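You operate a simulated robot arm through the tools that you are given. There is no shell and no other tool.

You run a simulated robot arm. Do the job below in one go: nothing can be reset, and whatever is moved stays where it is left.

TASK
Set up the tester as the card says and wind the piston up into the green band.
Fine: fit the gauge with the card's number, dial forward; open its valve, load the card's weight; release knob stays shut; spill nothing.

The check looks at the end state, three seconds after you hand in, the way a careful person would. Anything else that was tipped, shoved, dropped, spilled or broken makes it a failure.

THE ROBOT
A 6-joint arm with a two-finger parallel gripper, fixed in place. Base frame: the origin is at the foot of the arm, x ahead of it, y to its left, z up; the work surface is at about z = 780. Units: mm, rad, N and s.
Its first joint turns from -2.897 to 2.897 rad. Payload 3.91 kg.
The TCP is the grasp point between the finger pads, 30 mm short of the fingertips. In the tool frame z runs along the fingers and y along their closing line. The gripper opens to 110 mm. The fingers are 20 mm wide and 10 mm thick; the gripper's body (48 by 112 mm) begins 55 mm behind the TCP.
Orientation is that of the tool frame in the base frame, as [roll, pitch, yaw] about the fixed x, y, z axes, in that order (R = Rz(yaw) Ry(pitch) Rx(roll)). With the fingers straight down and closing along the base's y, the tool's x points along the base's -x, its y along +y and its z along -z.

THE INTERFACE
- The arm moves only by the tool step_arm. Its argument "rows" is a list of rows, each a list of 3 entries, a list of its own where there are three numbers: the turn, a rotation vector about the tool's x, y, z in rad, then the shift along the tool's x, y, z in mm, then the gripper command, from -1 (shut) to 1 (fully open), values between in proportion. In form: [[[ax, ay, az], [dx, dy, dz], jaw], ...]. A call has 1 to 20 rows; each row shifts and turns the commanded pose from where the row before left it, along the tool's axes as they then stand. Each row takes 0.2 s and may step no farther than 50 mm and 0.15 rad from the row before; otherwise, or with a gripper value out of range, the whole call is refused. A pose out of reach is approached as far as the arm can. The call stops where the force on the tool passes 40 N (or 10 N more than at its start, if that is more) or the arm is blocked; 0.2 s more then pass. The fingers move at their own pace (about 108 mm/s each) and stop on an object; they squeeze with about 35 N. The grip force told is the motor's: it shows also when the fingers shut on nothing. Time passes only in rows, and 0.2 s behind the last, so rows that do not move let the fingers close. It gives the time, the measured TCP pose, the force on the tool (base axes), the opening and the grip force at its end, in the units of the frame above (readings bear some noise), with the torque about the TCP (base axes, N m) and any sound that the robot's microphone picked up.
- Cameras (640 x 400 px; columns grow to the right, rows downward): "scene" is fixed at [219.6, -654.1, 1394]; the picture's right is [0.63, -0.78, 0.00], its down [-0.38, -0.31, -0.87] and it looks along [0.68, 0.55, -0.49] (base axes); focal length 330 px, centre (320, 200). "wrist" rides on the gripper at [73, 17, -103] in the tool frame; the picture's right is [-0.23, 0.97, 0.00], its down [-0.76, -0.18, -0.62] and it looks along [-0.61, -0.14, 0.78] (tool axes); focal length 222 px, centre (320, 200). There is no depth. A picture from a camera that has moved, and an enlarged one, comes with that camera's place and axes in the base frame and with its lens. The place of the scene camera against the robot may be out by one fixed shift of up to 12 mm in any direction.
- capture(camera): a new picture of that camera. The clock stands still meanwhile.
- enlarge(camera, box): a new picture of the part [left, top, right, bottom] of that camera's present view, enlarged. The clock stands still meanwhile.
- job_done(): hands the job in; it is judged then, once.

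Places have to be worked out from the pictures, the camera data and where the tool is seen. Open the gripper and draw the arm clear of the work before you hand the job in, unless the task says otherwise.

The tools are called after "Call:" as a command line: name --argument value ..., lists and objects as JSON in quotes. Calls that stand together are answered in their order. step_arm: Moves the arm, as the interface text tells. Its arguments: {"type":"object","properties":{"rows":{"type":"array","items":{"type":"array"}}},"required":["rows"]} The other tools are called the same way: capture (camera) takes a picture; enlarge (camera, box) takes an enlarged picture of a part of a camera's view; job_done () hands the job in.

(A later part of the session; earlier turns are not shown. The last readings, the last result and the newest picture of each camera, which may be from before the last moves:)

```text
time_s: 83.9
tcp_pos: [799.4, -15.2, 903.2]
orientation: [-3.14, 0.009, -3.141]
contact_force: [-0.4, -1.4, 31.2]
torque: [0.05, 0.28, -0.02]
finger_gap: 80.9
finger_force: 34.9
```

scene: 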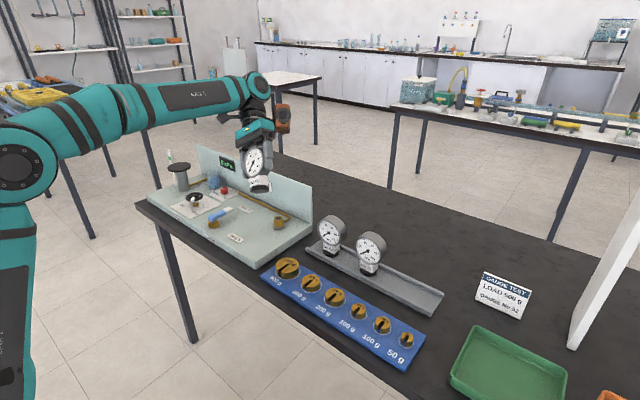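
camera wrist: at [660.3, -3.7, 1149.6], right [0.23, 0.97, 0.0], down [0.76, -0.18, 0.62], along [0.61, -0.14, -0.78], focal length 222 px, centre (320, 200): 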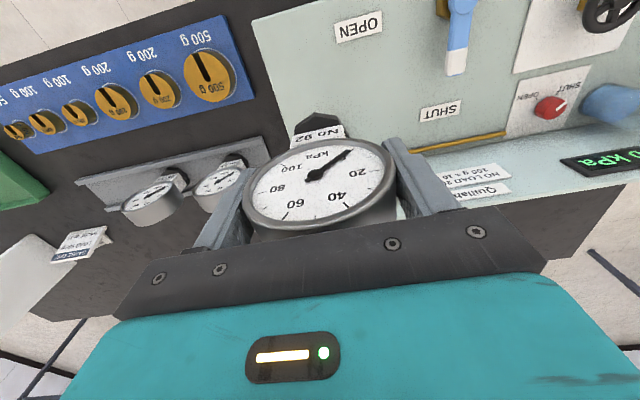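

No snap at 31 N even though centred. I look at the seated state closely before deciding.

Call:
enlarge --camera "scene" --box '[270, 205, 302, 230]'

Call:
enlarge --camera "wrist" --box '[290, 80, 350, 140]'

Call:
enlarge --camera "scene" --box '[130, 140, 320, 260]'

```text
16.00 times, centred on (286, 218) of scene
camera zoom: at [219.6, -654.1, 1394.0], right [0.63, -0.78, 0.0], down [-0.38, -0.31, -0.87], along [0.68, 0.55, -0.49], focal length 5284 px, centre (864, -80)
```

zoom: 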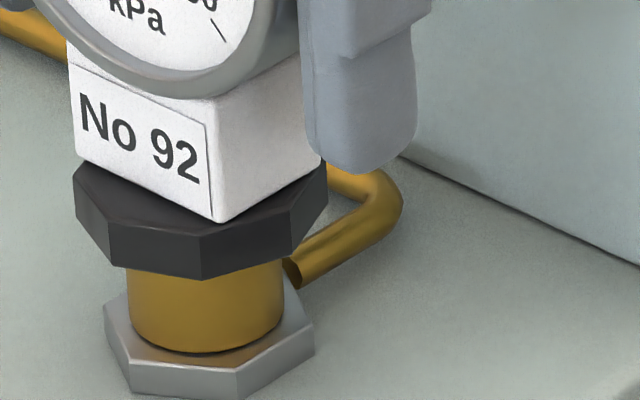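

```text
6.67 times, centred on (320, 110) of wrist
camera zoom: at [726.4, 2.2, 1005.1], right [0.23, 0.97, 0.0], down [0.76, -0.18, 0.63], along [0.61, -0.14, -0.78], focal length 1481 px, centre (320, 800)
```

zoom: 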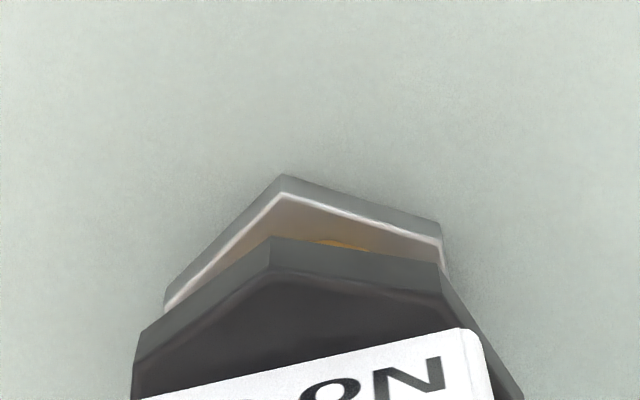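

```text
3.33 times, centred on (225, 200) of scene
camera zoom: at [219.6, -654.1, 1394.0], right [0.63, -0.78, 0.0], down [-0.38, -0.31, -0.87], along [0.68, 0.55, -0.49], focal length 1101 px, centre (637, 200)
```

zoom: 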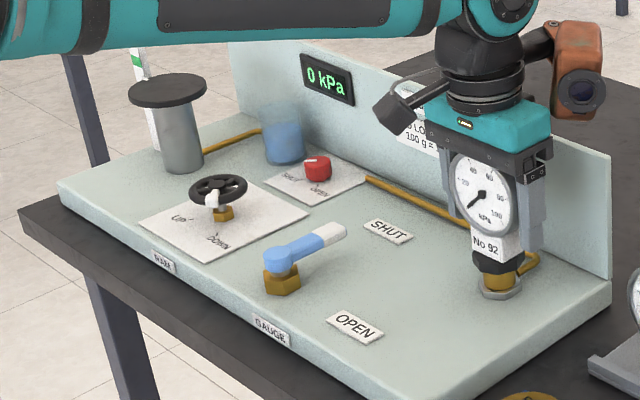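

By both views it is centred now. I test for a latch with a gentle 2 mm lift.

Call:
step_arm --rows '[[[0, 0, 0], [0, 0, -1.5], -1], [[0, 0, 0], [0, 0, -1], -1], [[0, 0, 0], [0, 0, 0], -1]]'

```text
time_s: 84.7
tcp_pos: [798.5, -15.3, 902.3]
orientation: [-3.14, 0.004, -3.141]
contact_force: [8.7, -3.7, 21.2]
torque: [-0.13, -0.41, -0.01]
finger_gap: 80.9
finger_force: 35.1
```

Still pressing with 21 N (arm hysteresis). I ease up further in small steps.

Call:
step_arm --rows '[[[0, 0, 0], [0, 0, -1], -1], [[0, 0, 0], [0, 0, 0], -1]]'

Call:
step_arm --rows '[[[0, 0, 0], [0, 0, -1], -1], [[0, 0, 0], [0, 0, 0], -1]]'

```text
time_s: 85.3
tcp_pos: [797.4, -14.4, 901.7]
orientation: [-3.141, -0.001, -3.141]
contact_force: [2.5, -2.4, 4.2]
torque: [0.02, -0.05, -0.02]
finger_gap: 80.7
finger_force: 35.1
```

```text
time_s: 85.9
tcp_pos: [799.2, -14.8, 902.9]
orientation: [3.14, 0.004, -3.141]
contact_force: [-0.5, -0.5, -2.7]
torque: [-0.01, 0.01, 0.04]
finger_gap: 80.5
finger_force: 35.0
```

Free again as soon as the load is gone. I'll carry the gauge far away (over 300 mm) in case the coupling needs that to re-arm after popping off, then re-approach with the careful centring.

Call:
step_arm --rows '[[[0, 0, 0], [0, 0, -20], -1], [[0, 0, 0], [0, 0, -40], -1], [[0, 0, 0], [0, 0, -40], -1], [[0, 0, 0], [30, -20, -35], -1], [[0, 0, 0], [40, -20, -25], -1], [[0, 0, 0], [40, -25, -20], -1], [[0, 0, 0], [40, -25, 0], -1], [[0, 0, 0], [40, -25, 0], -1], [[0, 0, 0], [0, 0, 0], -1], [[0, 0, 0], [0, 0, 0], -1], [[0, 0, 0], [-40, 25, 0], -1], [[0, 0, 0], [-40, 25, 0], -1], [[0, 0, 0], [-40, 25, 20], -1], [[0, 0, 0], [-40, 20, 25], -1], [[0, 0, 0], [-30, 20, 35], -1], [[0, 0, 0], [0, 0, 20], -1], [[0, 0, 0], [0, 0, 0], -1], [[0, 0, 0], [0, 0, 0], -1]]'

Call:
enlarge --camera "wrist" --box '[270, 40, 370, 140]'

Call:
enlarge --camera "scene" --box '[270, 205, 302, 230]'

```text
refused: row 4 steps farther than a row can; nothing moved
```

```text
4.00 times, centred on (320, 90) of wrist
camera zoom: at [726.6, 2.5, 1007.0], right [0.23, 0.97, 0.0], down [0.76, -0.18, 0.63], along [0.61, -0.14, -0.78], focal length 888 px, centre (320, 640)
```

zoom: 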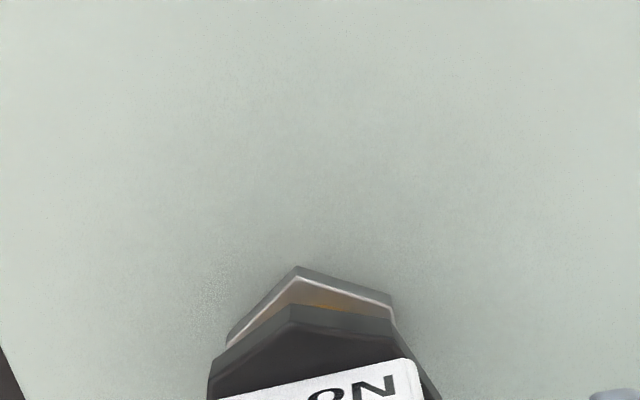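

```text
16.00 times, centred on (286, 218) of scene
camera zoom: at [219.6, -654.1, 1394.0], right [0.63, -0.78, 0.0], down [-0.38, -0.31, -0.87], along [0.68, 0.55, -0.49], focal length 5284 px, centre (864, -80)
```

zoom: 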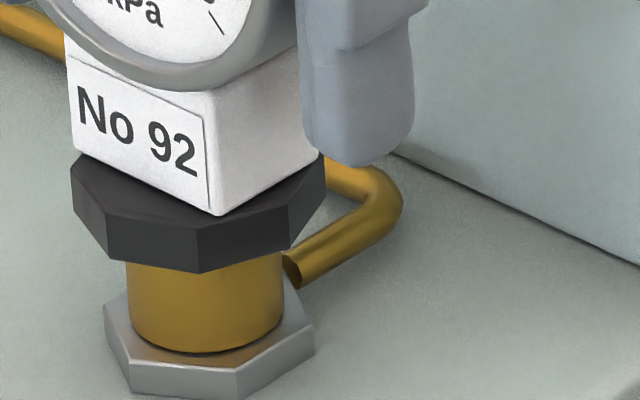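

One row was too long; I resend with shorter steps and take a bare-port picture at the far point.

Call:
step_arm --rows '[[[0, 0, 0], [0, 0, -20], -1], [[0, 0, 0], [0, 0, -40], -1], [[0, 0, 0], [0, 0, -40], -1], [[0, 0, 0], [20, -15, -35], -1], [[0, 0, 0], [30, -20, -25], -1], [[0, 0, 0], [35, -25, -20], -1], [[0, 0, 0], [40, -25, 0], -1], [[0, 0, 0], [40, -25, 0], -1], [[0, 0, 0], [40, -25, 0], -1], [[0, 0, 0], [0, 0, 0], -1], [[0, 0, 0], [0, 0, 0], -1]]'

Call:
enlarge --camera "scene" --box '[270, 205, 302, 230]'

Call:
capture --camera "scene"

```text
time_s: 88.3
tcp_pos: [595.1, -150.2, 1083.9]
orientation: [3.141, 0.003, -3.141]
contact_force: [-0.2, 0.5, -2.1]
torque: [0.0, 0.02, 0.03]
finger_gap: 80.9
finger_force: 34.6
```

```text
16.00 times, centred on (286, 218) of scene
camera zoom: at [219.6, -654.1, 1394.0], right [0.63, -0.78, 0.0], down [-0.38, -0.31, -0.87], along [0.68, 0.55, -0.49], focal length 5284 px, centre (864, -80)
```

zoom: 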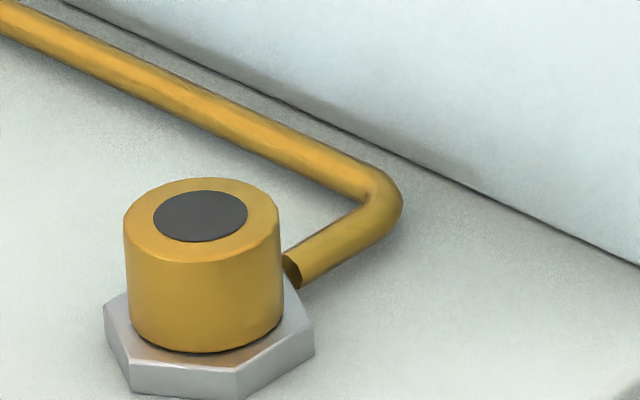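

```text
taken
```

scene: 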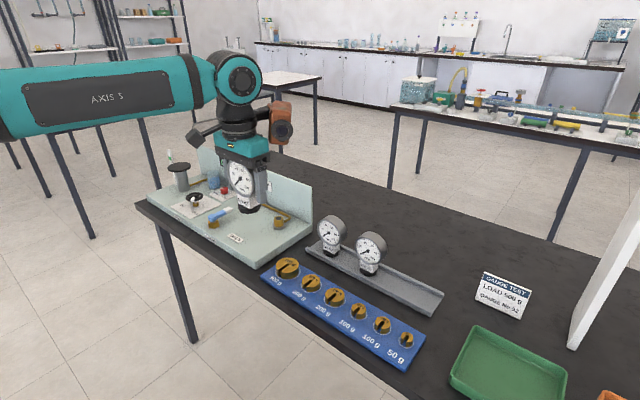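

The bare port's rim centre is at (202, 219) in this zoom, a good reference. Now I bring the gauge back above the port for another centred press.

Call:
step_arm --rows '[[[0, 0, 0], [-40, 25, 0], -1], [[0, 0, 0], [-40, 25, 0], -1], [[0, 0, 0], [-40, 25, 0], -1], [[0, 0, 0], [-35, 25, 20], -1], [[0, 0, 0], [-30, 20, 25], -1], [[0, 0, 0], [-20, 15, 35], -1], [[0, 0, 0], [0, 0, 35], -1], [[0, 0, 0], [0, 0, 35], -1], [[0, 0, 0], [0, 0, 18], -1], [[0, 0, 0], [0, 0, 0], -1], [[0, 0, 0], [0, 0, 0], -1]]'

Call:
enlarge --camera "scene" --box '[270, 205, 302, 230]'

Call:
enlarge --camera "wrist" --box '[290, 80, 350, 140]'

```text
time_s: 90.7
tcp_pos: [799.5, -13.7, 915.5]
orientation: [-3.14, 0.004, 3.142]
contact_force: [0.5, -1.0, -3.1]
torque: [0.02, 0.02, 0.01]
finger_gap: 81.2
finger_force: 34.9
```

```text
16.00 times, centred on (286, 218) of scene
camera zoom: at [219.6, -654.1, 1394.0], right [0.63, -0.78, 0.0], down [-0.38, -0.31, -0.87], along [0.68, 0.55, -0.49], focal length 5284 px, centre (864, -80)
```

zoom: 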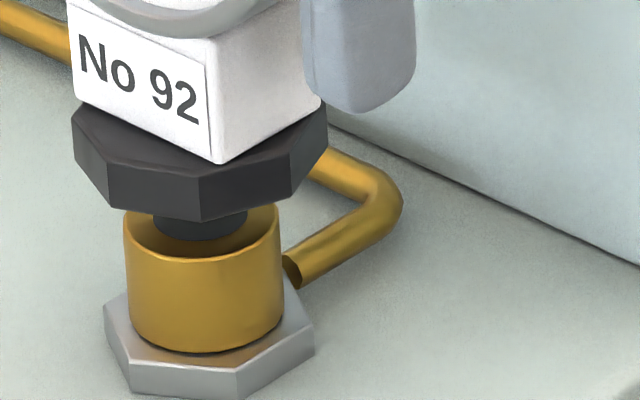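

```text
6.67 times, centred on (320, 110) of wrist
camera zoom: at [727.7, 2.5, 1017.7], right [0.23, 0.97, 0.0], down [0.76, -0.18, 0.63], along [0.61, -0.14, -0.78], focal length 1481 px, centre (320, 800)
```

zoom: 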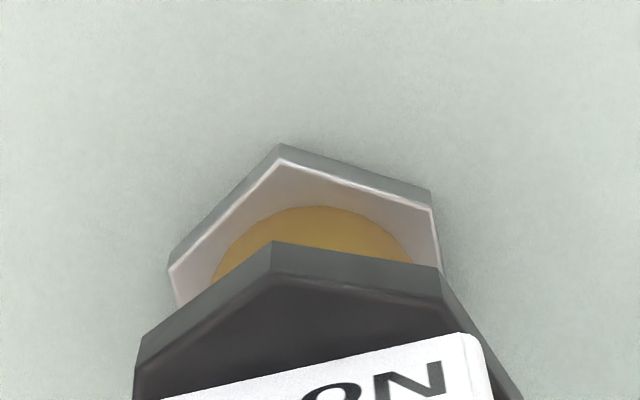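

Offset reads about (+1.2, +0.1) mm at 13 mm height. I shift -1.2 mm in x and drop 8 mm.

Call:
step_arm --rows '[[[0, 0, 0], [1.2, 0, 0], -1], [[0, 0, 0], [0, 0, 4], -1], [[0, 0, 0], [0, 0, 4], -1], [[0, 0, 0], [0, 0, 0], -1], [[0, 0, 0], [0, 0, 0], -1]]'

Call:
enlarge --camera "scene" --box '[270, 205, 302, 230]'

Call:
enlarge --camera "wrist" --box '[290, 80, 350, 140]'

```text
time_s: 91.9
tcp_pos: [798.0, -14.6, 907.0]
orientation: [3.141, 0.002, -3.141]
contact_force: [-0.2, -0.7, -3.3]
torque: [0.03, -0.03, 0.01]
finger_gap: 80.6
finger_force: 35.3
```

```text
16.00 times, centred on (286, 218) of scene
camera zoom: at [219.6, -654.1, 1394.0], right [0.63, -0.78, 0.0], down [-0.38, -0.31, -0.87], along [0.68, 0.55, -0.49], focal length 5284 px, centre (864, -80)
```

zoom: 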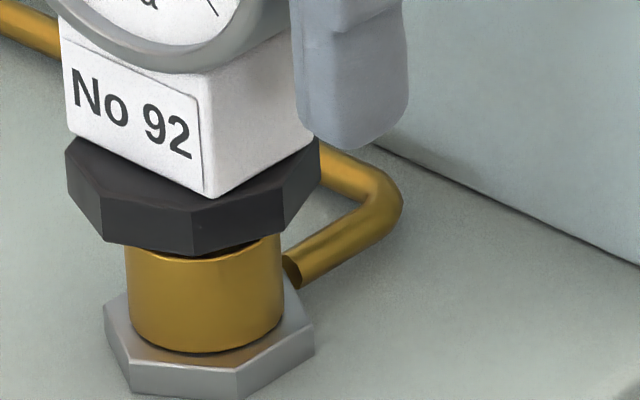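

```text
6.67 times, centred on (320, 110) of wrist
camera zoom: at [725.9, 3.2, 1010.8], right [0.23, 0.97, 0.0], down [0.76, -0.18, 0.63], along [0.61, -0.14, -0.78], focal length 1481 px, centre (320, 800)
```

zoom: 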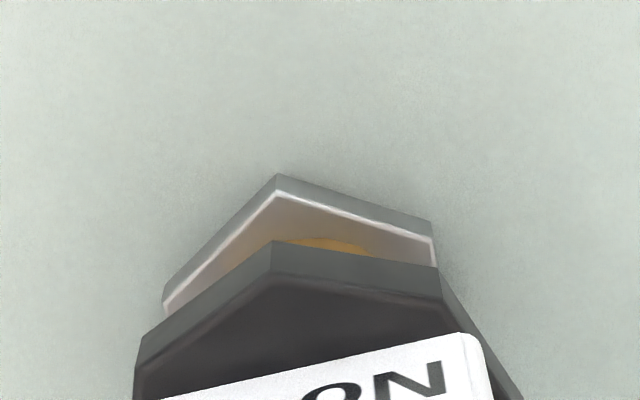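

Now (-0.7, +1.0) mm; I correct that and check.

Call:
step_arm --rows '[[[0, 0, 0], [-0.7, -1.0, 0], -1], [[0, 0, 0], [0, 0, 0], -1], [[0, 0, 0], [0, 0, 0], -1]]'

Call:
enlarge --camera "scene" --box '[270, 205, 302, 230]'

Call:
enlarge --camera "wrist" --box '[290, 80, 350, 140]'

```text
time_s: 92.7
tcp_pos: [799.0, -14.5, 908.2]
orientation: [-3.141, 0.004, -3.141]
contact_force: [0.5, -0.6, -1.7]
torque: [0.01, 0.0, 0.03]
finger_gap: 80.9
finger_force: 35.3
```

```text
16.00 times, centred on (286, 218) of scene
camera zoom: at [219.6, -654.1, 1394.0], right [0.63, -0.78, 0.0], down [-0.38, -0.31, -0.87], along [0.68, 0.55, -0.49], focal length 5284 px, centre (864, -80)
```

zoom: 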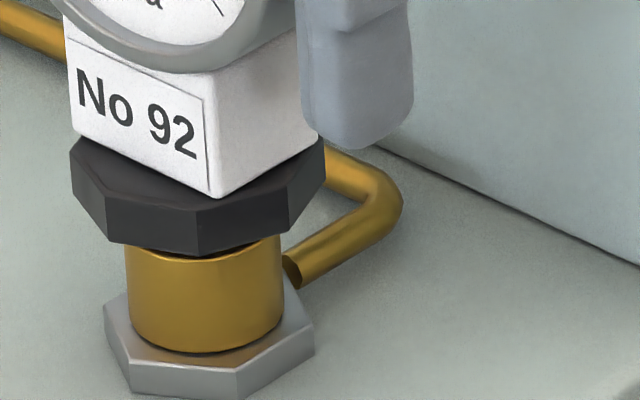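

```text
6.67 times, centred on (320, 110) of wrist
camera zoom: at [726.3, 2.3, 1011.0], right [0.23, 0.97, 0.0], down [0.76, -0.18, 0.63], along [0.61, -0.14, -0.78], focal length 1481 px, centre (320, 800)
```

zoom: 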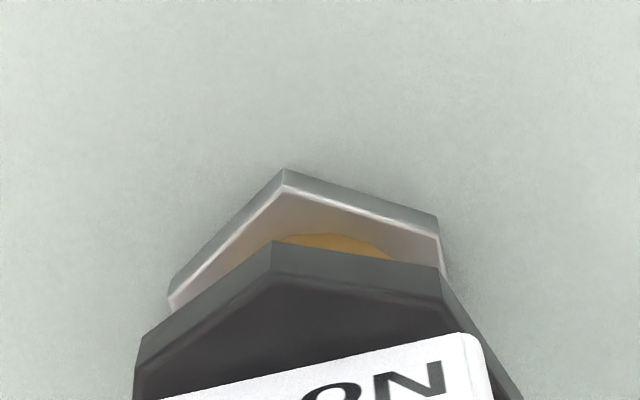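

Centred to ~0.3 mm, ~6 mm above the rim. Continuous press again.

Call:
step_arm --rows '[[[0, 0, 0], [0, 0, 1.5], -1], [[0, 0, 0], [0, 0, 1.5], -1], [[0, 0, 0], [0, 0, 1.5], -1], [[0, 0, 0], [0, 0, 1.5], -1], [[0, 0, 0], [0, 0, 1.5], -1], [[0, 0, 0], [0, 0, 1.0], -1]]'

```text
time_s: 94.1
tcp_pos: [797.3, -15.0, 901.3]
orientation: [-3.141, 0.007, 3.141]
contact_force: [8.7, 0.8, 32.4]
torque: [-0.04, -0.24, 0.07]
finger_gap: 80.9
finger_force: 34.8
```

Still no snap with 32 N centred. I'll try to reproduce the first approach completely: ease off, regrip with the head at the same height in the fingers as from the rack, lift, and approach slightly from the (-x,-y) side as then.

Call:
step_arm --rows '[[[0, 0, 0], [0, 0, -2.5], -1], [[0, 0, 0], [0, 0, -1], -1], [[0, 0, 0], [0, 0, 0], -1]]'

Call:
step_arm --rows '[[[0, 0, 0], [0, 0, 0], 0.5], [[0, 0, 0], [0, 0, 0], 0.56], [[0, 0, 0], [0, 0, -5], 0.56], [[0, 0, 0], [0, 0, -7], 0.56], [[0, 0, 0], [0, 0, -7], 0.56], [[0, 0, 0], [0, 0, -5], 0.56], [[0, 0, 0], [0, 0, 0], 0.56]]'

Call:
enlarge --camera "wrist" --box '[220, 90, 420, 230]'

Call:
enlarge --camera "scene" --box '[270, 205, 302, 230]'

```text
time_s: 94.9
tcp_pos: [798.0, -14.5, 901.8]
orientation: [3.141, 0.002, -3.139]
contact_force: [0.3, 4.0, 5.2]
torque: [0.11, 0.0, 0.01]
finger_gap: 81.0
finger_force: 35.0
```

```text
time_s: 96.5
tcp_pos: [798.7, -15.3, 926.0]
orientation: [-3.141, 0.004, -3.14]
contact_force: [-0.1, 0.1, 0.4]
torque: [0.0, -0.06, 0.02]
finger_gap: 85.9
finger_force: 0.0
```

```text
2.86 times, centred on (320, 160) of wrist
camera zoom: at [725.9, 2.2, 1030.4], right [0.23, 0.97, 0.0], down [0.76, -0.18, 0.63], along [0.61, -0.14, -0.78], focal length 635 px, centre (320, 314)
```

zoom: 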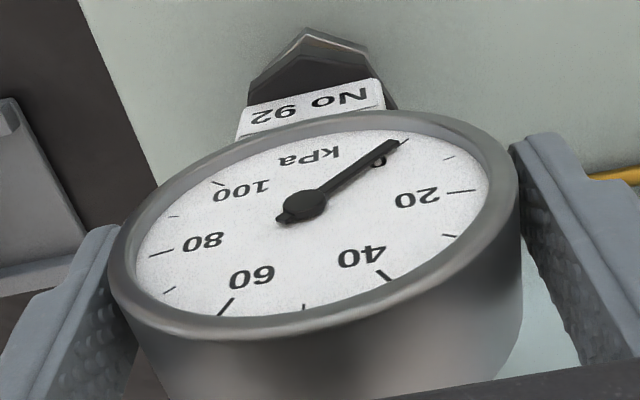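

```text
16.00 times, centred on (286, 218) of scene
camera zoom: at [219.6, -654.1, 1394.0], right [0.63, -0.78, 0.0], down [-0.38, -0.31, -0.87], along [0.68, 0.55, -0.49], focal length 5284 px, centre (864, -80)
```

zoom: 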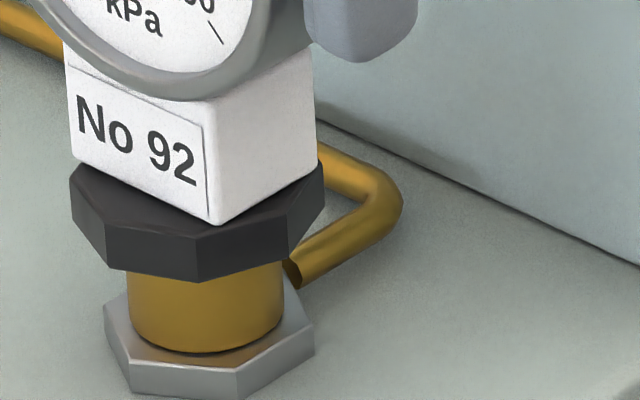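

The gauge is standing nearly coaxial on the port. I lower 2.5 mm to the original grip height and close.

Call:
step_arm --rows '[[[0, 0, 0], [0, 0, 2.5], 0.56], [[0, 0, 0], [0, 0, 0], 0.47], [[0, 0, 0], [0, 0, 0], -1], [[0, 0, 0], [0, 0, 0], -1], [[0, 0, 0], [0, 0, 0], -1]]'

Call:
enlarge --camera "scene" --box '[270, 205, 302, 230]'

```text
time_s: 97.7
tcp_pos: [798.6, -14.0, 924.1]
orientation: [3.14, 0.003, -3.142]
contact_force: [2.2, -1.7, 2.8]
torque: [-0.02, -0.15, -0.03]
finger_gap: 80.7
finger_force: 35.3
```

```text
16.00 times, centred on (286, 218) of scene
camera zoom: at [219.6, -654.1, 1394.0], right [0.63, -0.78, 0.0], down [-0.38, -0.31, -0.87], along [0.68, 0.55, -0.49], focal length 5284 px, centre (864, -80)
```

zoom: 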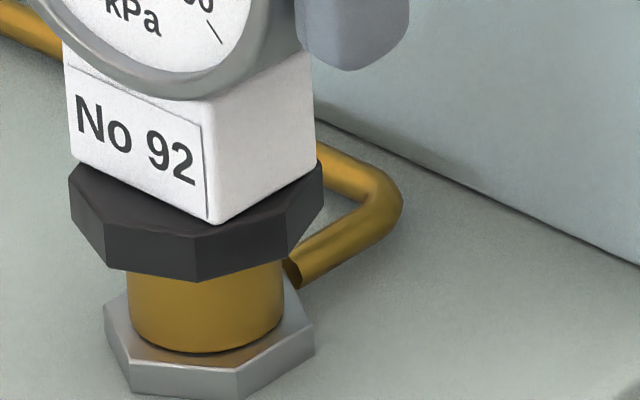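

Gripped as from the rack. I lift it 100 mm clear and come back with a small offset toward (-x,-y), like the first try.

Call:
step_arm --rows '[[[0, 0, 0], [0, 0, -5], -1], [[0, 0, 0], [0, 0, -25], -1], [[0, 0, 0], [0, 0, -35], -1], [[0, 0, 0], [0, 0, -35], -1], [[0, 0, 0], [0, 0, 0], -1], [[0, 0, 0], [0.8, -1.5, 35], -1], [[0, 0, 0], [0, 0, 35], -1], [[0, 0, 0], [0, 0, 20], -1], [[0, 0, 0], [0, 0, 0], -1], [[0, 0, 0], [0, 0, 0], -1]]'

Call:
enlarge --camera "scene" --box '[270, 205, 302, 230]'

Call:
enlarge --camera "wrist" --box '[290, 80, 350, 140]'

```text
time_s: 99.9
tcp_pos: [797.5, -14.0, 935.4]
orientation: [3.141, 0.005, 3.141]
contact_force: [-0.4, -0.1, -2.8]
torque: [0.0, 0.02, -0.01]
finger_gap: 81.0
finger_force: 34.8
```

```text
16.00 times, centred on (286, 218) of scene
camera zoom: at [219.6, -654.1, 1394.0], right [0.63, -0.78, 0.0], down [-0.38, -0.31, -0.87], along [0.68, 0.55, -0.49], focal length 5284 px, centre (864, -80)
```

zoom: 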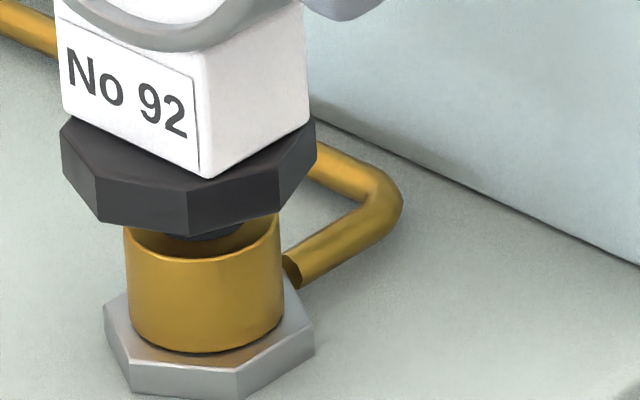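

```text
6.67 times, centred on (320, 110) of wrist
camera zoom: at [724.7, 2.1, 1038.7], right [0.23, 0.97, 0.0], down [0.76, -0.18, 0.63], along [0.61, -0.14, -0.78], focal length 1481 px, centre (320, 800)
```

zoom: 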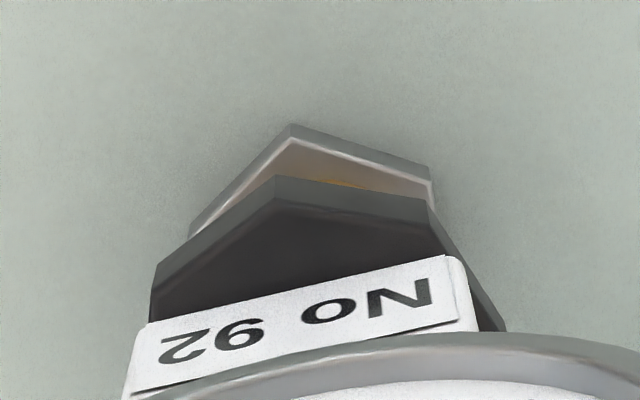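

Now about (-2.9, -0.2) mm off at 10 mm height; target a slight (-0.8, -0.8). I adjust and lower to ~2 mm.

Call:
step_arm --rows '[[[0, 0, 0], [-2.1, -0.6, 0], -1], [[0, 0, 0], [0, 0, 4], -1], [[0, 0, 0], [0, 0, 3], -1], [[0, 0, 0], [0, 0, 0], -1], [[0, 0, 0], [0, 0, 0], -1]]'

Call:
enlarge --camera "scene" --box '[270, 205, 302, 230]'

Call:
enlarge --camera "wrist" --box '[290, 80, 350, 140]'

```text
time_s: 101.1
tcp_pos: [799.2, -17.2, 927.5]
orientation: [-3.141, 0.004, -3.142]
contact_force: [-0.6, 0.3, -2.6]
torque: [-0.01, 0.01, 0.02]
finger_gap: 81.0
finger_force: 35.7
```

```text
16.00 times, centred on (286, 218) of scene
camera zoom: at [219.6, -654.1, 1394.0], right [0.63, -0.78, 0.0], down [-0.38, -0.31, -0.87], along [0.68, 0.55, -0.49], focal length 5284 px, centre (864, -80)
```

zoom: 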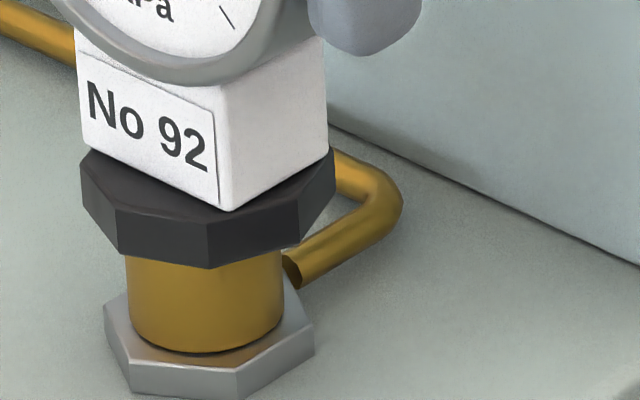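

```text
6.67 times, centred on (320, 110) of wrist
camera zoom: at [727.4, 0.2, 1030.9], right [0.23, 0.97, 0.0], down [0.76, -0.18, 0.63], along [0.61, -0.14, -0.78], focal length 1481 px, centre (320, 800)
```

zoom: 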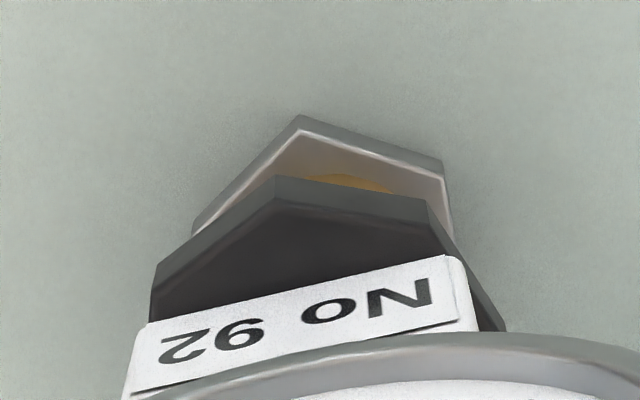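

Hysteresis put it at (+0.6, -1.8). I nudge by (-0.4, +0.8) to match the first approach.

Call:
step_arm --rows '[[[0, 0, 0], [0.4, 0.8, 0], -1], [[0, 0, 0], [0, 0, 0], -1], [[0, 0, 0], [0, 0, 0], -1]]'

Call:
enlarge --camera "scene" --box '[270, 205, 302, 230]'

Call:
enlarge --camera "wrist" --box '[290, 80, 350, 140]'

```text
time_s: 101.9
tcp_pos: [799.4, -16.7, 928.1]
orientation: [3.141, 0.003, -3.141]
contact_force: [0.2, 0.0, -2.6]
torque: [-0.04, 0.0, 0.02]
finger_gap: 81.0
finger_force: 34.5
```

```text
16.00 times, centred on (286, 218) of scene
camera zoom: at [219.6, -654.1, 1394.0], right [0.63, -0.78, 0.0], down [-0.38, -0.31, -0.87], along [0.68, 0.55, -0.49], focal length 5284 px, centre (864, -80)
```

zoom: 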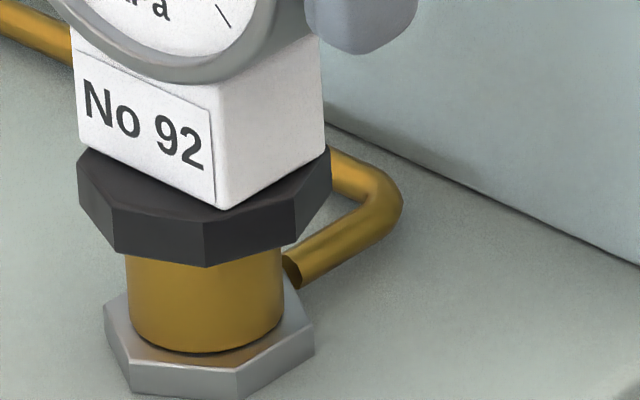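

```text
6.67 times, centred on (320, 110) of wrist
camera zoom: at [727.2, 0.9, 1031.1], right [0.23, 0.97, 0.0], down [0.76, -0.18, 0.63], along [0.61, -0.14, -0.78], focal length 1481 px, centre (320, 800)
```

zoom: 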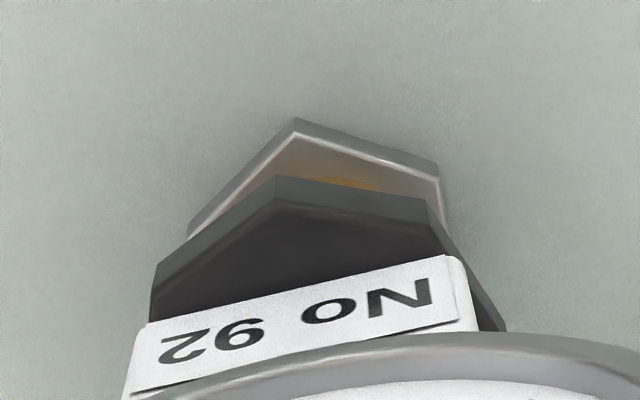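

Close to the first approach's geometry (≈(0.3, -1.1), 3 mm above). Continuous press: five 1.5 mm rows.

Call:
step_arm --rows '[[[0, 0, 0], [0, 0, 1.5], -1], [[0, 0, 0], [0, 0, 1.5], -1], [[0, 0, 0], [0, 0, 1.5], -1], [[0, 0, 0], [0, 0, 1.5], -1], [[0, 0, 0], [0, 0, 1], -1], [[0, 0, 0], [0, 0, 0], -1]]'

```text
time_s: 103.3
tcp_pos: [799.0, -16.2, 923.2]
orientation: [3.141, 0.007, 3.141]
contact_force: [7.1, 2.3, 36.7]
torque: [0.08, -0.1, -0.11]
finger_gap: 81.4
finger_force: 34.8
```

Still none at 37 N. I check the contact picture.

Call:
enlarge --camera "scene" --box '[270, 205, 302, 230]'

Call:
enlarge --camera "wrist" --box '[290, 80, 350, 140]'

Call:
enlarge --camera "scene" --box '[262, 195, 302, 235]'

```text
16.00 times, centred on (286, 218) of scene
camera zoom: at [219.6, -654.1, 1394.0], right [0.63, -0.78, 0.0], down [-0.38, -0.31, -0.87], along [0.68, 0.55, -0.49], focal length 5284 px, centre (864, -80)
```

zoom: 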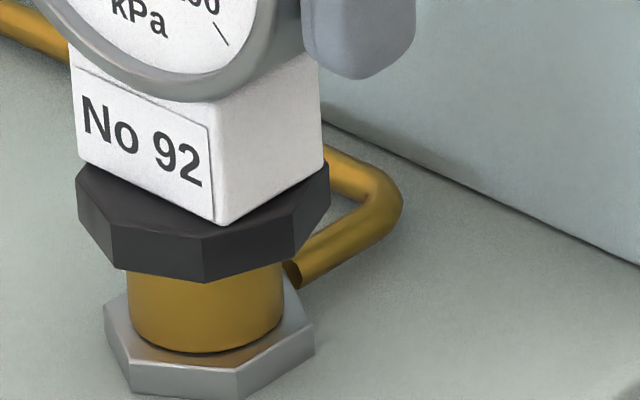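

```text
6.67 times, centred on (320, 110) of wrist
camera zoom: at [725.8, 1.0, 1026.1], right [0.23, 0.97, 0.0], down [0.76, -0.18, 0.63], along [0.61, -0.14, -0.78], focal length 1481 px, centre (320, 800)
```

zoom: 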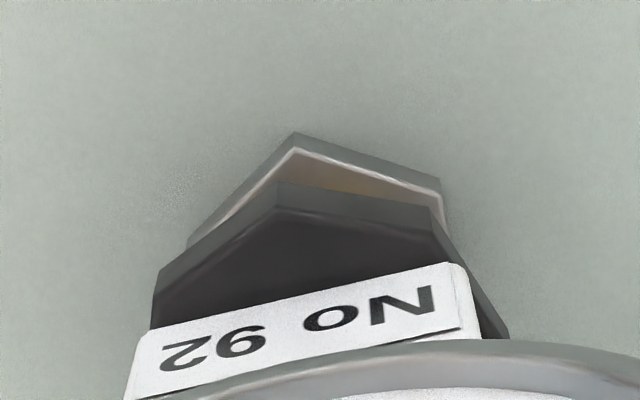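

```text
10.00 times, centred on (282, 215) of scene
camera zoom: at [219.6, -654.1, 1394.0], right [0.63, -0.78, 0.0], down [-0.38, -0.31, -0.87], along [0.68, 0.55, -0.49], focal length 3303 px, centre (700, 50)
```

zoom: 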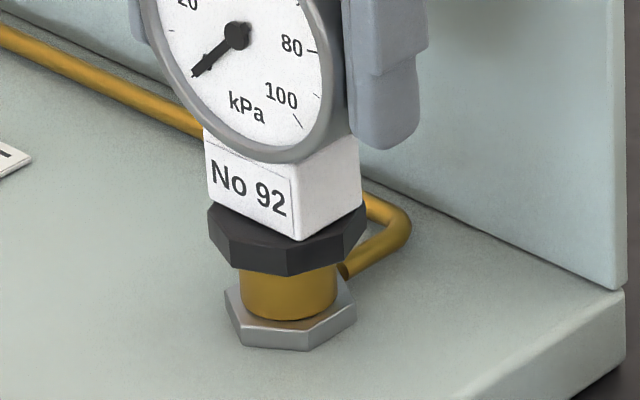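

No latch yet. I'll ease to a moderate load and make a small spiral with slight twists under pressure, so the nut passes over the exact seat position, listening for the snap.

Call:
step_arm --rows '[[[0, 0, 0], [0, 0, -1], -1], [[0, 0, 0], [0, 1, 0], -1], [[0, 0, 0], [0, 1, 0], -1], [[0, 0, 0], [1, 0, 0], -1], [[0, 0, 0], [1, 0, 0], -1], [[0, 0, 0], [0, -1, 0], -1], [[0, 0, 0], [0, -1, 0], -1], [[0, 0, 0], [-1, 0, 0], -1], [[0, 0, 0], [-1, 0, 0], -1], [[0, 0, 0], [-1, 1, 0], -1], [[0, 0, 0], [0, 1, 0], -1], [[0, 0, 0], [0, 0, 0], -1]]'

```text
time_s: 105.9
tcp_pos: [799.8, -13.9, 921.4]
orientation: [-3.141, 0.004, -3.141]
contact_force: [0.5, 0.1, -2.2]
torque: [0.03, 0.01, 0.02]
finger_gap: 80.9
finger_force: 34.8
```

The load relaxed to zero while moving (joint stiction). I press 2.5 mm down again and jiggle under load.

Call:
step_arm --rows '[[[0, 0, 0], [0, 0, 1.5], -1], [[0, 0, 0], [0, 0, 1], -1], [[0, 0, 0], [0, -1, 0.3], -1], [[0, 0, 0], [1, 0, 0], -1], [[0, 0, 0], [1, 0, 0.3], -1], [[0, 0, 0], [0, 1, 0], -1], [[0, 0, 0], [0, 1, 0.3], -1], [[0, 0, 0], [-1, 0, 0], -1], [[0, 0, 0], [-1, 0, 0.3], -1], [[0, 0, 0], [0, -1, 0], -1], [[0, 0, 0], [0, 0, 0], -1]]'

```text
time_s: 108.3
tcp_pos: [800.2, -13.2, 918.6]
orientation: [-3.14, 0.004, -3.14]
contact_force: [-4.0, 3.6, 11.7]
torque: [0.52, 0.33, 0.01]
finger_gap: 81.1
finger_force: 35.1
```

Call:
enlarge --camera "scene" --box '[262, 195, 302, 235]'

Call:
enlarge --camera "wrist" --box '[220, 90, 420, 230]'

```text
10.00 times, centred on (282, 215) of scene
camera zoom: at [219.6, -654.1, 1394.0], right [0.63, -0.78, 0.0], down [-0.38, -0.31, -0.87], along [0.68, 0.55, -0.49], focal length 3303 px, centre (700, 50)
```

zoom: 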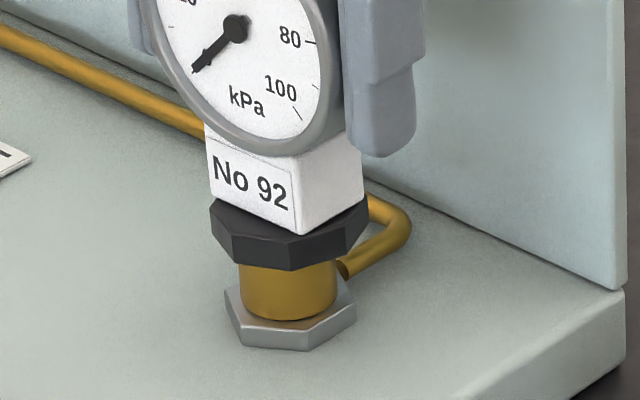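

```text
2.86 times, centred on (320, 160) of wrist
camera zoom: at [727.6, 3.6, 1021.7], right [0.23, 0.97, 0.0], down [0.76, -0.18, 0.63], along [0.61, -0.14, -0.78], focal length 635 px, centre (320, 314)
```

zoom: 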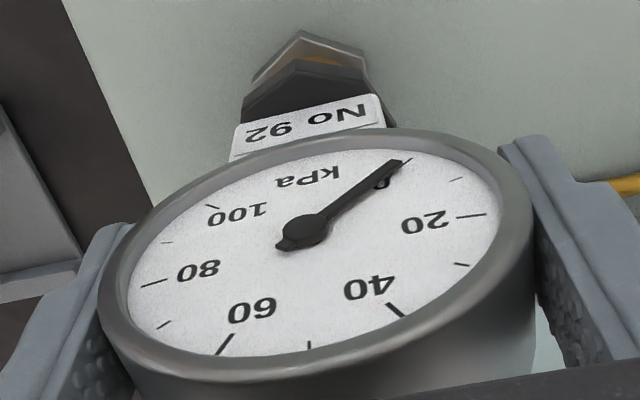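

Before anything else I'll try a gentle twist under load, after re-centring: ease up 2 mm, shift -1.5 mm in y, and look.

Call:
step_arm --rows '[[[0, 0, 0], [0, 0, -4], -1], [[0, 0, 0], [1.5, -1, 0], -1], [[0, 0, 0], [0, 0, 0], -1], [[0, 0, 0], [0, 0, 0], -1]]'

Call:
enlarge --camera "scene" --box '[270, 205, 302, 230]'

Call:
enlarge --camera "wrist" --box '[290, 80, 350, 140]'

```text
time_s: 109.3
tcp_pos: [797.5, -15.2, 921.8]
orientation: [-3.141, 0.003, 3.141]
contact_force: [0.0, -0.1, -2.5]
torque: [0.02, 0.06, 0.01]
finger_gap: 80.8
finger_force: 34.7
```

```text
16.00 times, centred on (286, 218) of scene
camera zoom: at [219.6, -654.1, 1394.0], right [0.63, -0.78, 0.0], down [-0.38, -0.31, -0.87], along [0.68, 0.55, -0.49], focal length 5284 px, centre (864, -80)
```

zoom: 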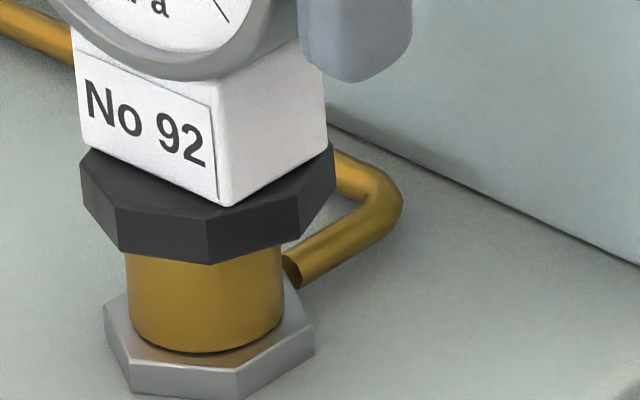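

```text
6.67 times, centred on (320, 110) of wrist
camera zoom: at [726.4, 1.9, 1025.1], right [0.23, 0.97, 0.0], down [0.76, -0.18, 0.63], along [0.61, -0.14, -0.78], focal length 1481 px, centre (320, 800)
```

zoom: 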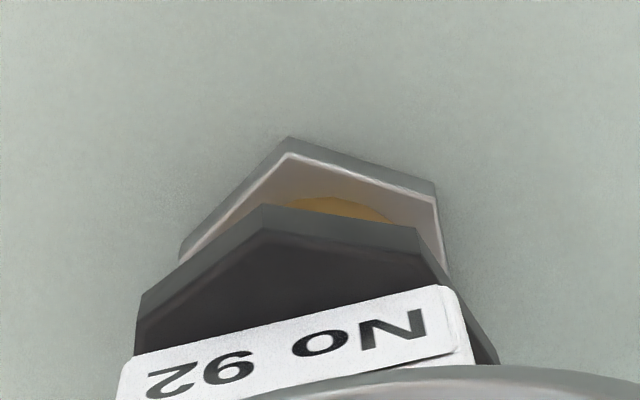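

I'll probe a small grid of positions with short presses (lift 3 mm, shift, press), staying within ±2.5 mm, and listen for the snap.

Call:
step_arm --rows '[[[0, 0, 0], [2, -1, 1.5], -1], [[0, 0, 0], [0, 0, 2], -1], [[0, 0, 0], [0, 0, 2], -1], [[0, 0, 0], [0, 0, 0], -1], [[0, 0, 0], [0, 0, -4], -1], [[0, 0, 0], [1, -1, 0], -1], [[0, 0, 0], [0, 0, 2.5], -1], [[0, 0, 0], [0, 0, 2], -1], [[0, 0, 0], [0, 0, 0], -1]]'

```text
time_s: 111.3
tcp_pos: [795.9, -17.6, 916.7]
orientation: [-3.141, 0.006, -3.14]
contact_force: [-1.2, -5.5, 21.4]
torque: [-0.02, 0.12, 0.1]
finger_gap: 80.8
finger_force: 35.5
```

Call:
enlarge --camera "scene" --box '[270, 205, 302, 230]'

Call:
enlarge --camera "wrist" --box '[290, 80, 350, 140]'

```text
16.00 times, centred on (286, 218) of scene
camera zoom: at [219.6, -654.1, 1394.0], right [0.63, -0.78, 0.0], down [-0.38, -0.31, -0.87], along [0.68, 0.55, -0.49], focal length 5284 px, centre (864, -80)
```

zoom: 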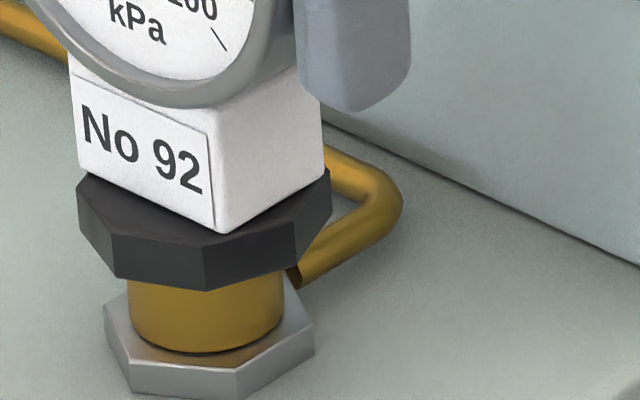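

```text
6.67 times, centred on (320, 110) of wrist
camera zoom: at [723.1, -0.3, 1021.0], right [0.23, 0.97, 0.0], down [0.76, -0.18, 0.63], along [0.61, -0.14, -0.78], focal length 1481 px, centre (320, 800)
```

zoom: 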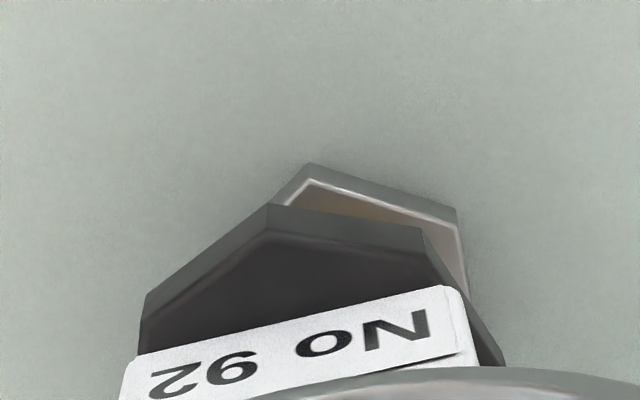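

Here the nut is at about (-1.8, -2.6). I press a bit more at this spot.

Call:
step_arm --rows '[[[0, 0, 0], [0, 0, 1.5], -1], [[0, 0, 0], [0, 0, 0], -1], [[0, 0, 0], [0, 0, -4], -1], [[0, 0, 0], [0, 1.2, 0], -1], [[0, 0, 0], [0, 0, 2.5], -1], [[0, 0, 0], [0, 0, 2], -1], [[0, 0, 0], [0, 0, 0], -1]]'

```text
time_s: 112.9
tcp_pos: [793.9, -16.6, 913.8]
orientation: [-3.141, 0.005, -3.14]
contact_force: [3.9, -1.3, 20.6]
torque: [0.16, -0.13, -0.1]
finger_gap: 81.0
finger_force: 34.9
```

No snap here either. Since only the very first approach straight from the rack latched, I'll reset completely: put No 92 back in its rack place, regrip it freshly, and fit it again. First lift clear.

Call:
step_arm --rows '[[[0, 0, 0], [0, 0, -5], -1], [[0, 0, 0], [0, 0, -25], -1], [[0, 0, 0], [0, 0, -35], -1], [[0, 0, 0], [0, 0, -35], -1], [[0, 0, 0], [0, 0, -30], -1], [[0, 0, 0], [0, -40, 0], -1], [[0, 0, 0], [0, -45, 0], -1], [[0, 0, 0], [-2, -45, 0], -1], [[0, 0, 0], [-4, -45, 0], -1], [[0, 0, 0], [-4, -45, 0], -1], [[0, 0, 0], [-4, -45, 0], -1], [[0, 0, 0], [-4, -45, 0], -1], [[0, 0, 0], [-4, -45, 0], -1], [[0, 0, 0], [-4, -45, 0], -1], [[0, 0, 0], [0, -32, 0], -1], [[0, 0, 0], [0, 0, 0], -1], [[0, 0, 0], [0, 0, 0], -1]]'

Call:
capture --camera "wrist"

Call:
enlarge --camera "scene" --box '[360, 180, 480, 310]'

```text
time_s: 116.5
tcp_pos: [820.7, -449.3, 1044.2]
orientation: [-3.142, 0.003, 3.141]
contact_force: [0.2, -0.1, -1.6]
torque: [0.0, -0.02, -0.01]
finger_gap: 80.9
finger_force: 34.6
```

```text
taken
camera wrist: at [748.7, -432.4, 1147.1], right [0.23, 0.97, 0.0], down [0.76, -0.18, 0.63], along [0.61, -0.14, -0.78], focal length 222 px, centre (320, 200)
```

wrist: 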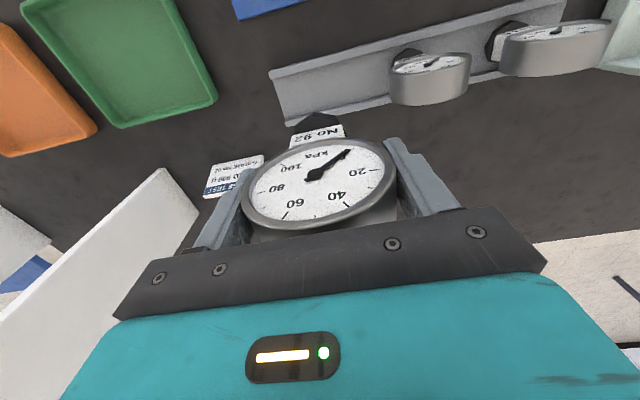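

```text
3.08 times, centred on (420, 245) of scene
camera zoom: at [219.6, -654.1, 1394.0], right [0.63, -0.78, 0.0], down [-0.38, -0.31, -0.87], along [0.68, 0.55, -0.49], focal length 1016 px, centre (12, 62)
```

zoom: 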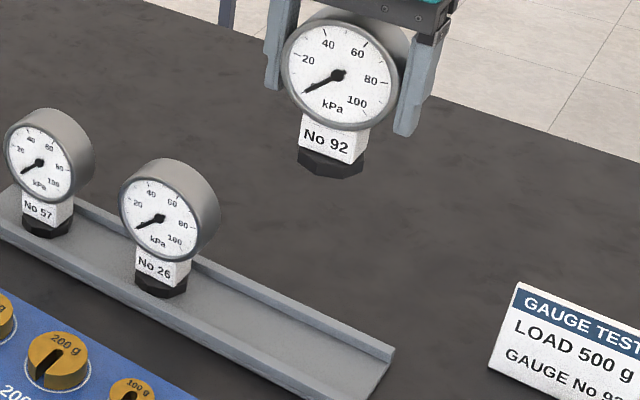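

The rack's floor shows no pins, so it just stands there. I lower most of the way above its original place and check.

Call:
step_arm --rows '[[[0, 0, 0], [0, 0, 40], -1], [[0, 0, 0], [0, 0, 40], -1], [[0, 0, 0], [0, 0, 40], -1], [[0, 0, 0], [0, 0, 30], -1], [[0, 0, 0], [0, 0, 10], -1], [[0, 0, 0], [0, 0, 0], -1], [[0, 0, 0], [0, 0, 0], -1]]'

Call:
capture --camera "wrist"

Call:
enlarge --camera "scene" --box '[380, 230, 460, 310]'

```text
time_s: 118.1
tcp_pos: [819.4, -447.5, 883.0]
orientation: [-3.142, 0.004, 3.141]
contact_force: [-1.1, 0.1, -3.3]
torque: [0.01, 0.03, -0.02]
finger_gap: 80.7
finger_force: 35.1
```

```text
taken
camera wrist: at [747.6, -431.1, 986.8], right [0.23, 0.97, 0.0], down [0.76, -0.18, 0.63], along [0.61, -0.14, -0.78], focal length 222 px, centre (320, 200)
```

wrist: 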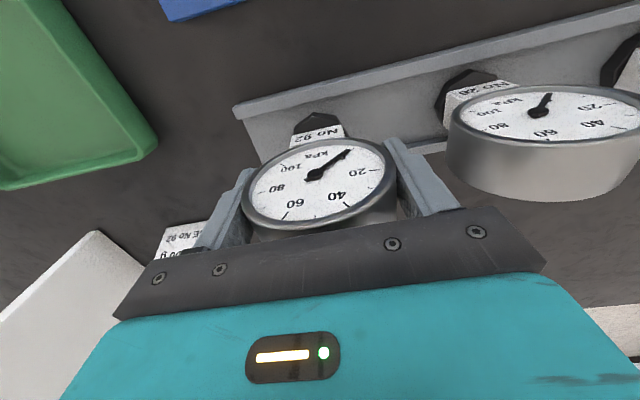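

```text
5.00 times, centred on (420, 270) of scene
camera zoom: at [219.6, -654.1, 1394.0], right [0.63, -0.78, 0.0], down [-0.38, -0.31, -0.87], along [0.68, 0.55, -0.49], focal length 1651 px, centre (-180, -150)
```

zoom: 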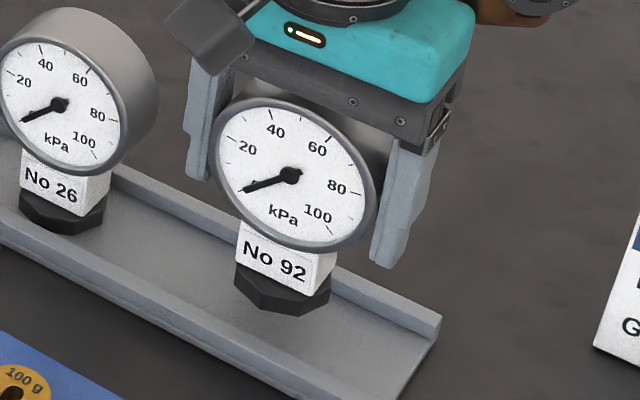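

It needs ~20 mm more descent and ~3 mm in +x to stand at its old spot. I adjust, lower 15 mm and check.

Call:
step_arm --rows '[[[0, 0, 0], [-3, 0, 5], -1], [[0, 0, 0], [0, 0, 5], -1], [[0, 0, 0], [0, 0, 5], -1], [[0, 0, 0], [0, 0, 0], -1]]'

Call:
enlarge --camera "scene" --box '[380, 240, 460, 320]'

Call:
enlarge --camera "wrist" --box '[220, 60, 420, 200]'

```text
time_s: 119.1
tcp_pos: [824.6, -449.3, 868.5]
orientation: [3.14, 0.003, 3.141]
contact_force: [0.2, -0.4, -3.1]
torque: [0.0, 0.02, 0.0]
finger_gap: 81.0
finger_force: 35.3
```

```text
5.00 times, centred on (420, 280) of scene
camera zoom: at [219.6, -654.1, 1394.0], right [0.63, -0.78, 0.0], down [-0.38, -0.31, -0.87], along [0.68, 0.55, -0.49], focal length 1651 px, centre (-180, -200)
```

zoom: 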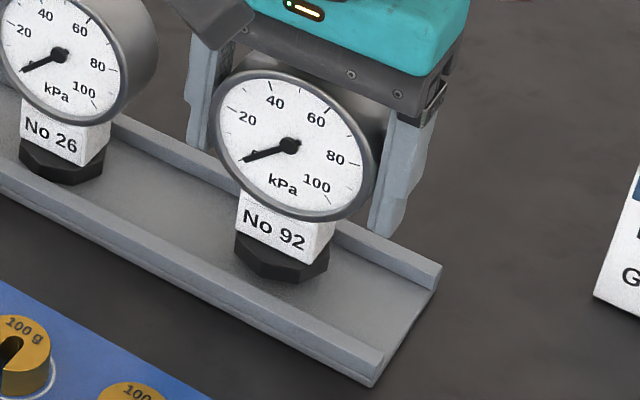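

```text
2.86 times, centred on (320, 130) of wrist
camera zoom: at [752.2, -430.8, 971.5], right [0.23, 0.97, 0.0], down [0.76, -0.18, 0.63], along [0.61, -0.14, -0.78], focal length 635 px, centre (320, 400)
```

zoom: 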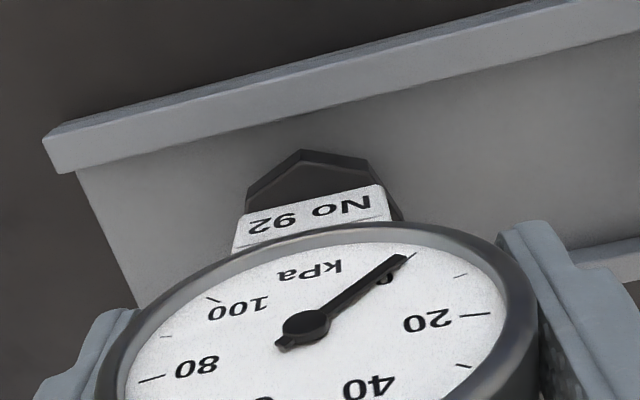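

About 8 mm above the rack floor at the original column. I lower gently to contact.

Call:
step_arm --rows '[[[0, 0, 0], [0, 0, 3], -1], [[0, 0, 0], [0, 0, 2], -1], [[0, 0, 0], [0, 0, 1.5], -1], [[0, 0, 0], [0, 0, 0], -1]]'

Call:
step_arm --rows '[[[0, 0, 0], [0, 0, 1.5], -1], [[0, 0, 0], [0, 0, 0], -1]]'

```text
time_s: 120.1
tcp_pos: [825.7, -448.8, 861.9]
orientation: [3.14, 0.004, -3.141]
contact_force: [1.0, 0.8, -3.0]
torque: [0.01, 0.02, 0.02]
finger_gap: 80.6
finger_force: 35.0
```

```text
time_s: 120.7
tcp_pos: [824.1, -449.3, 860.2]
orientation: [3.14, 0.006, 3.141]
contact_force: [0.5, 0.1, 3.6]
torque: [0.09, -0.01, -0.02]
finger_gap: 81.0
finger_force: 35.4
```

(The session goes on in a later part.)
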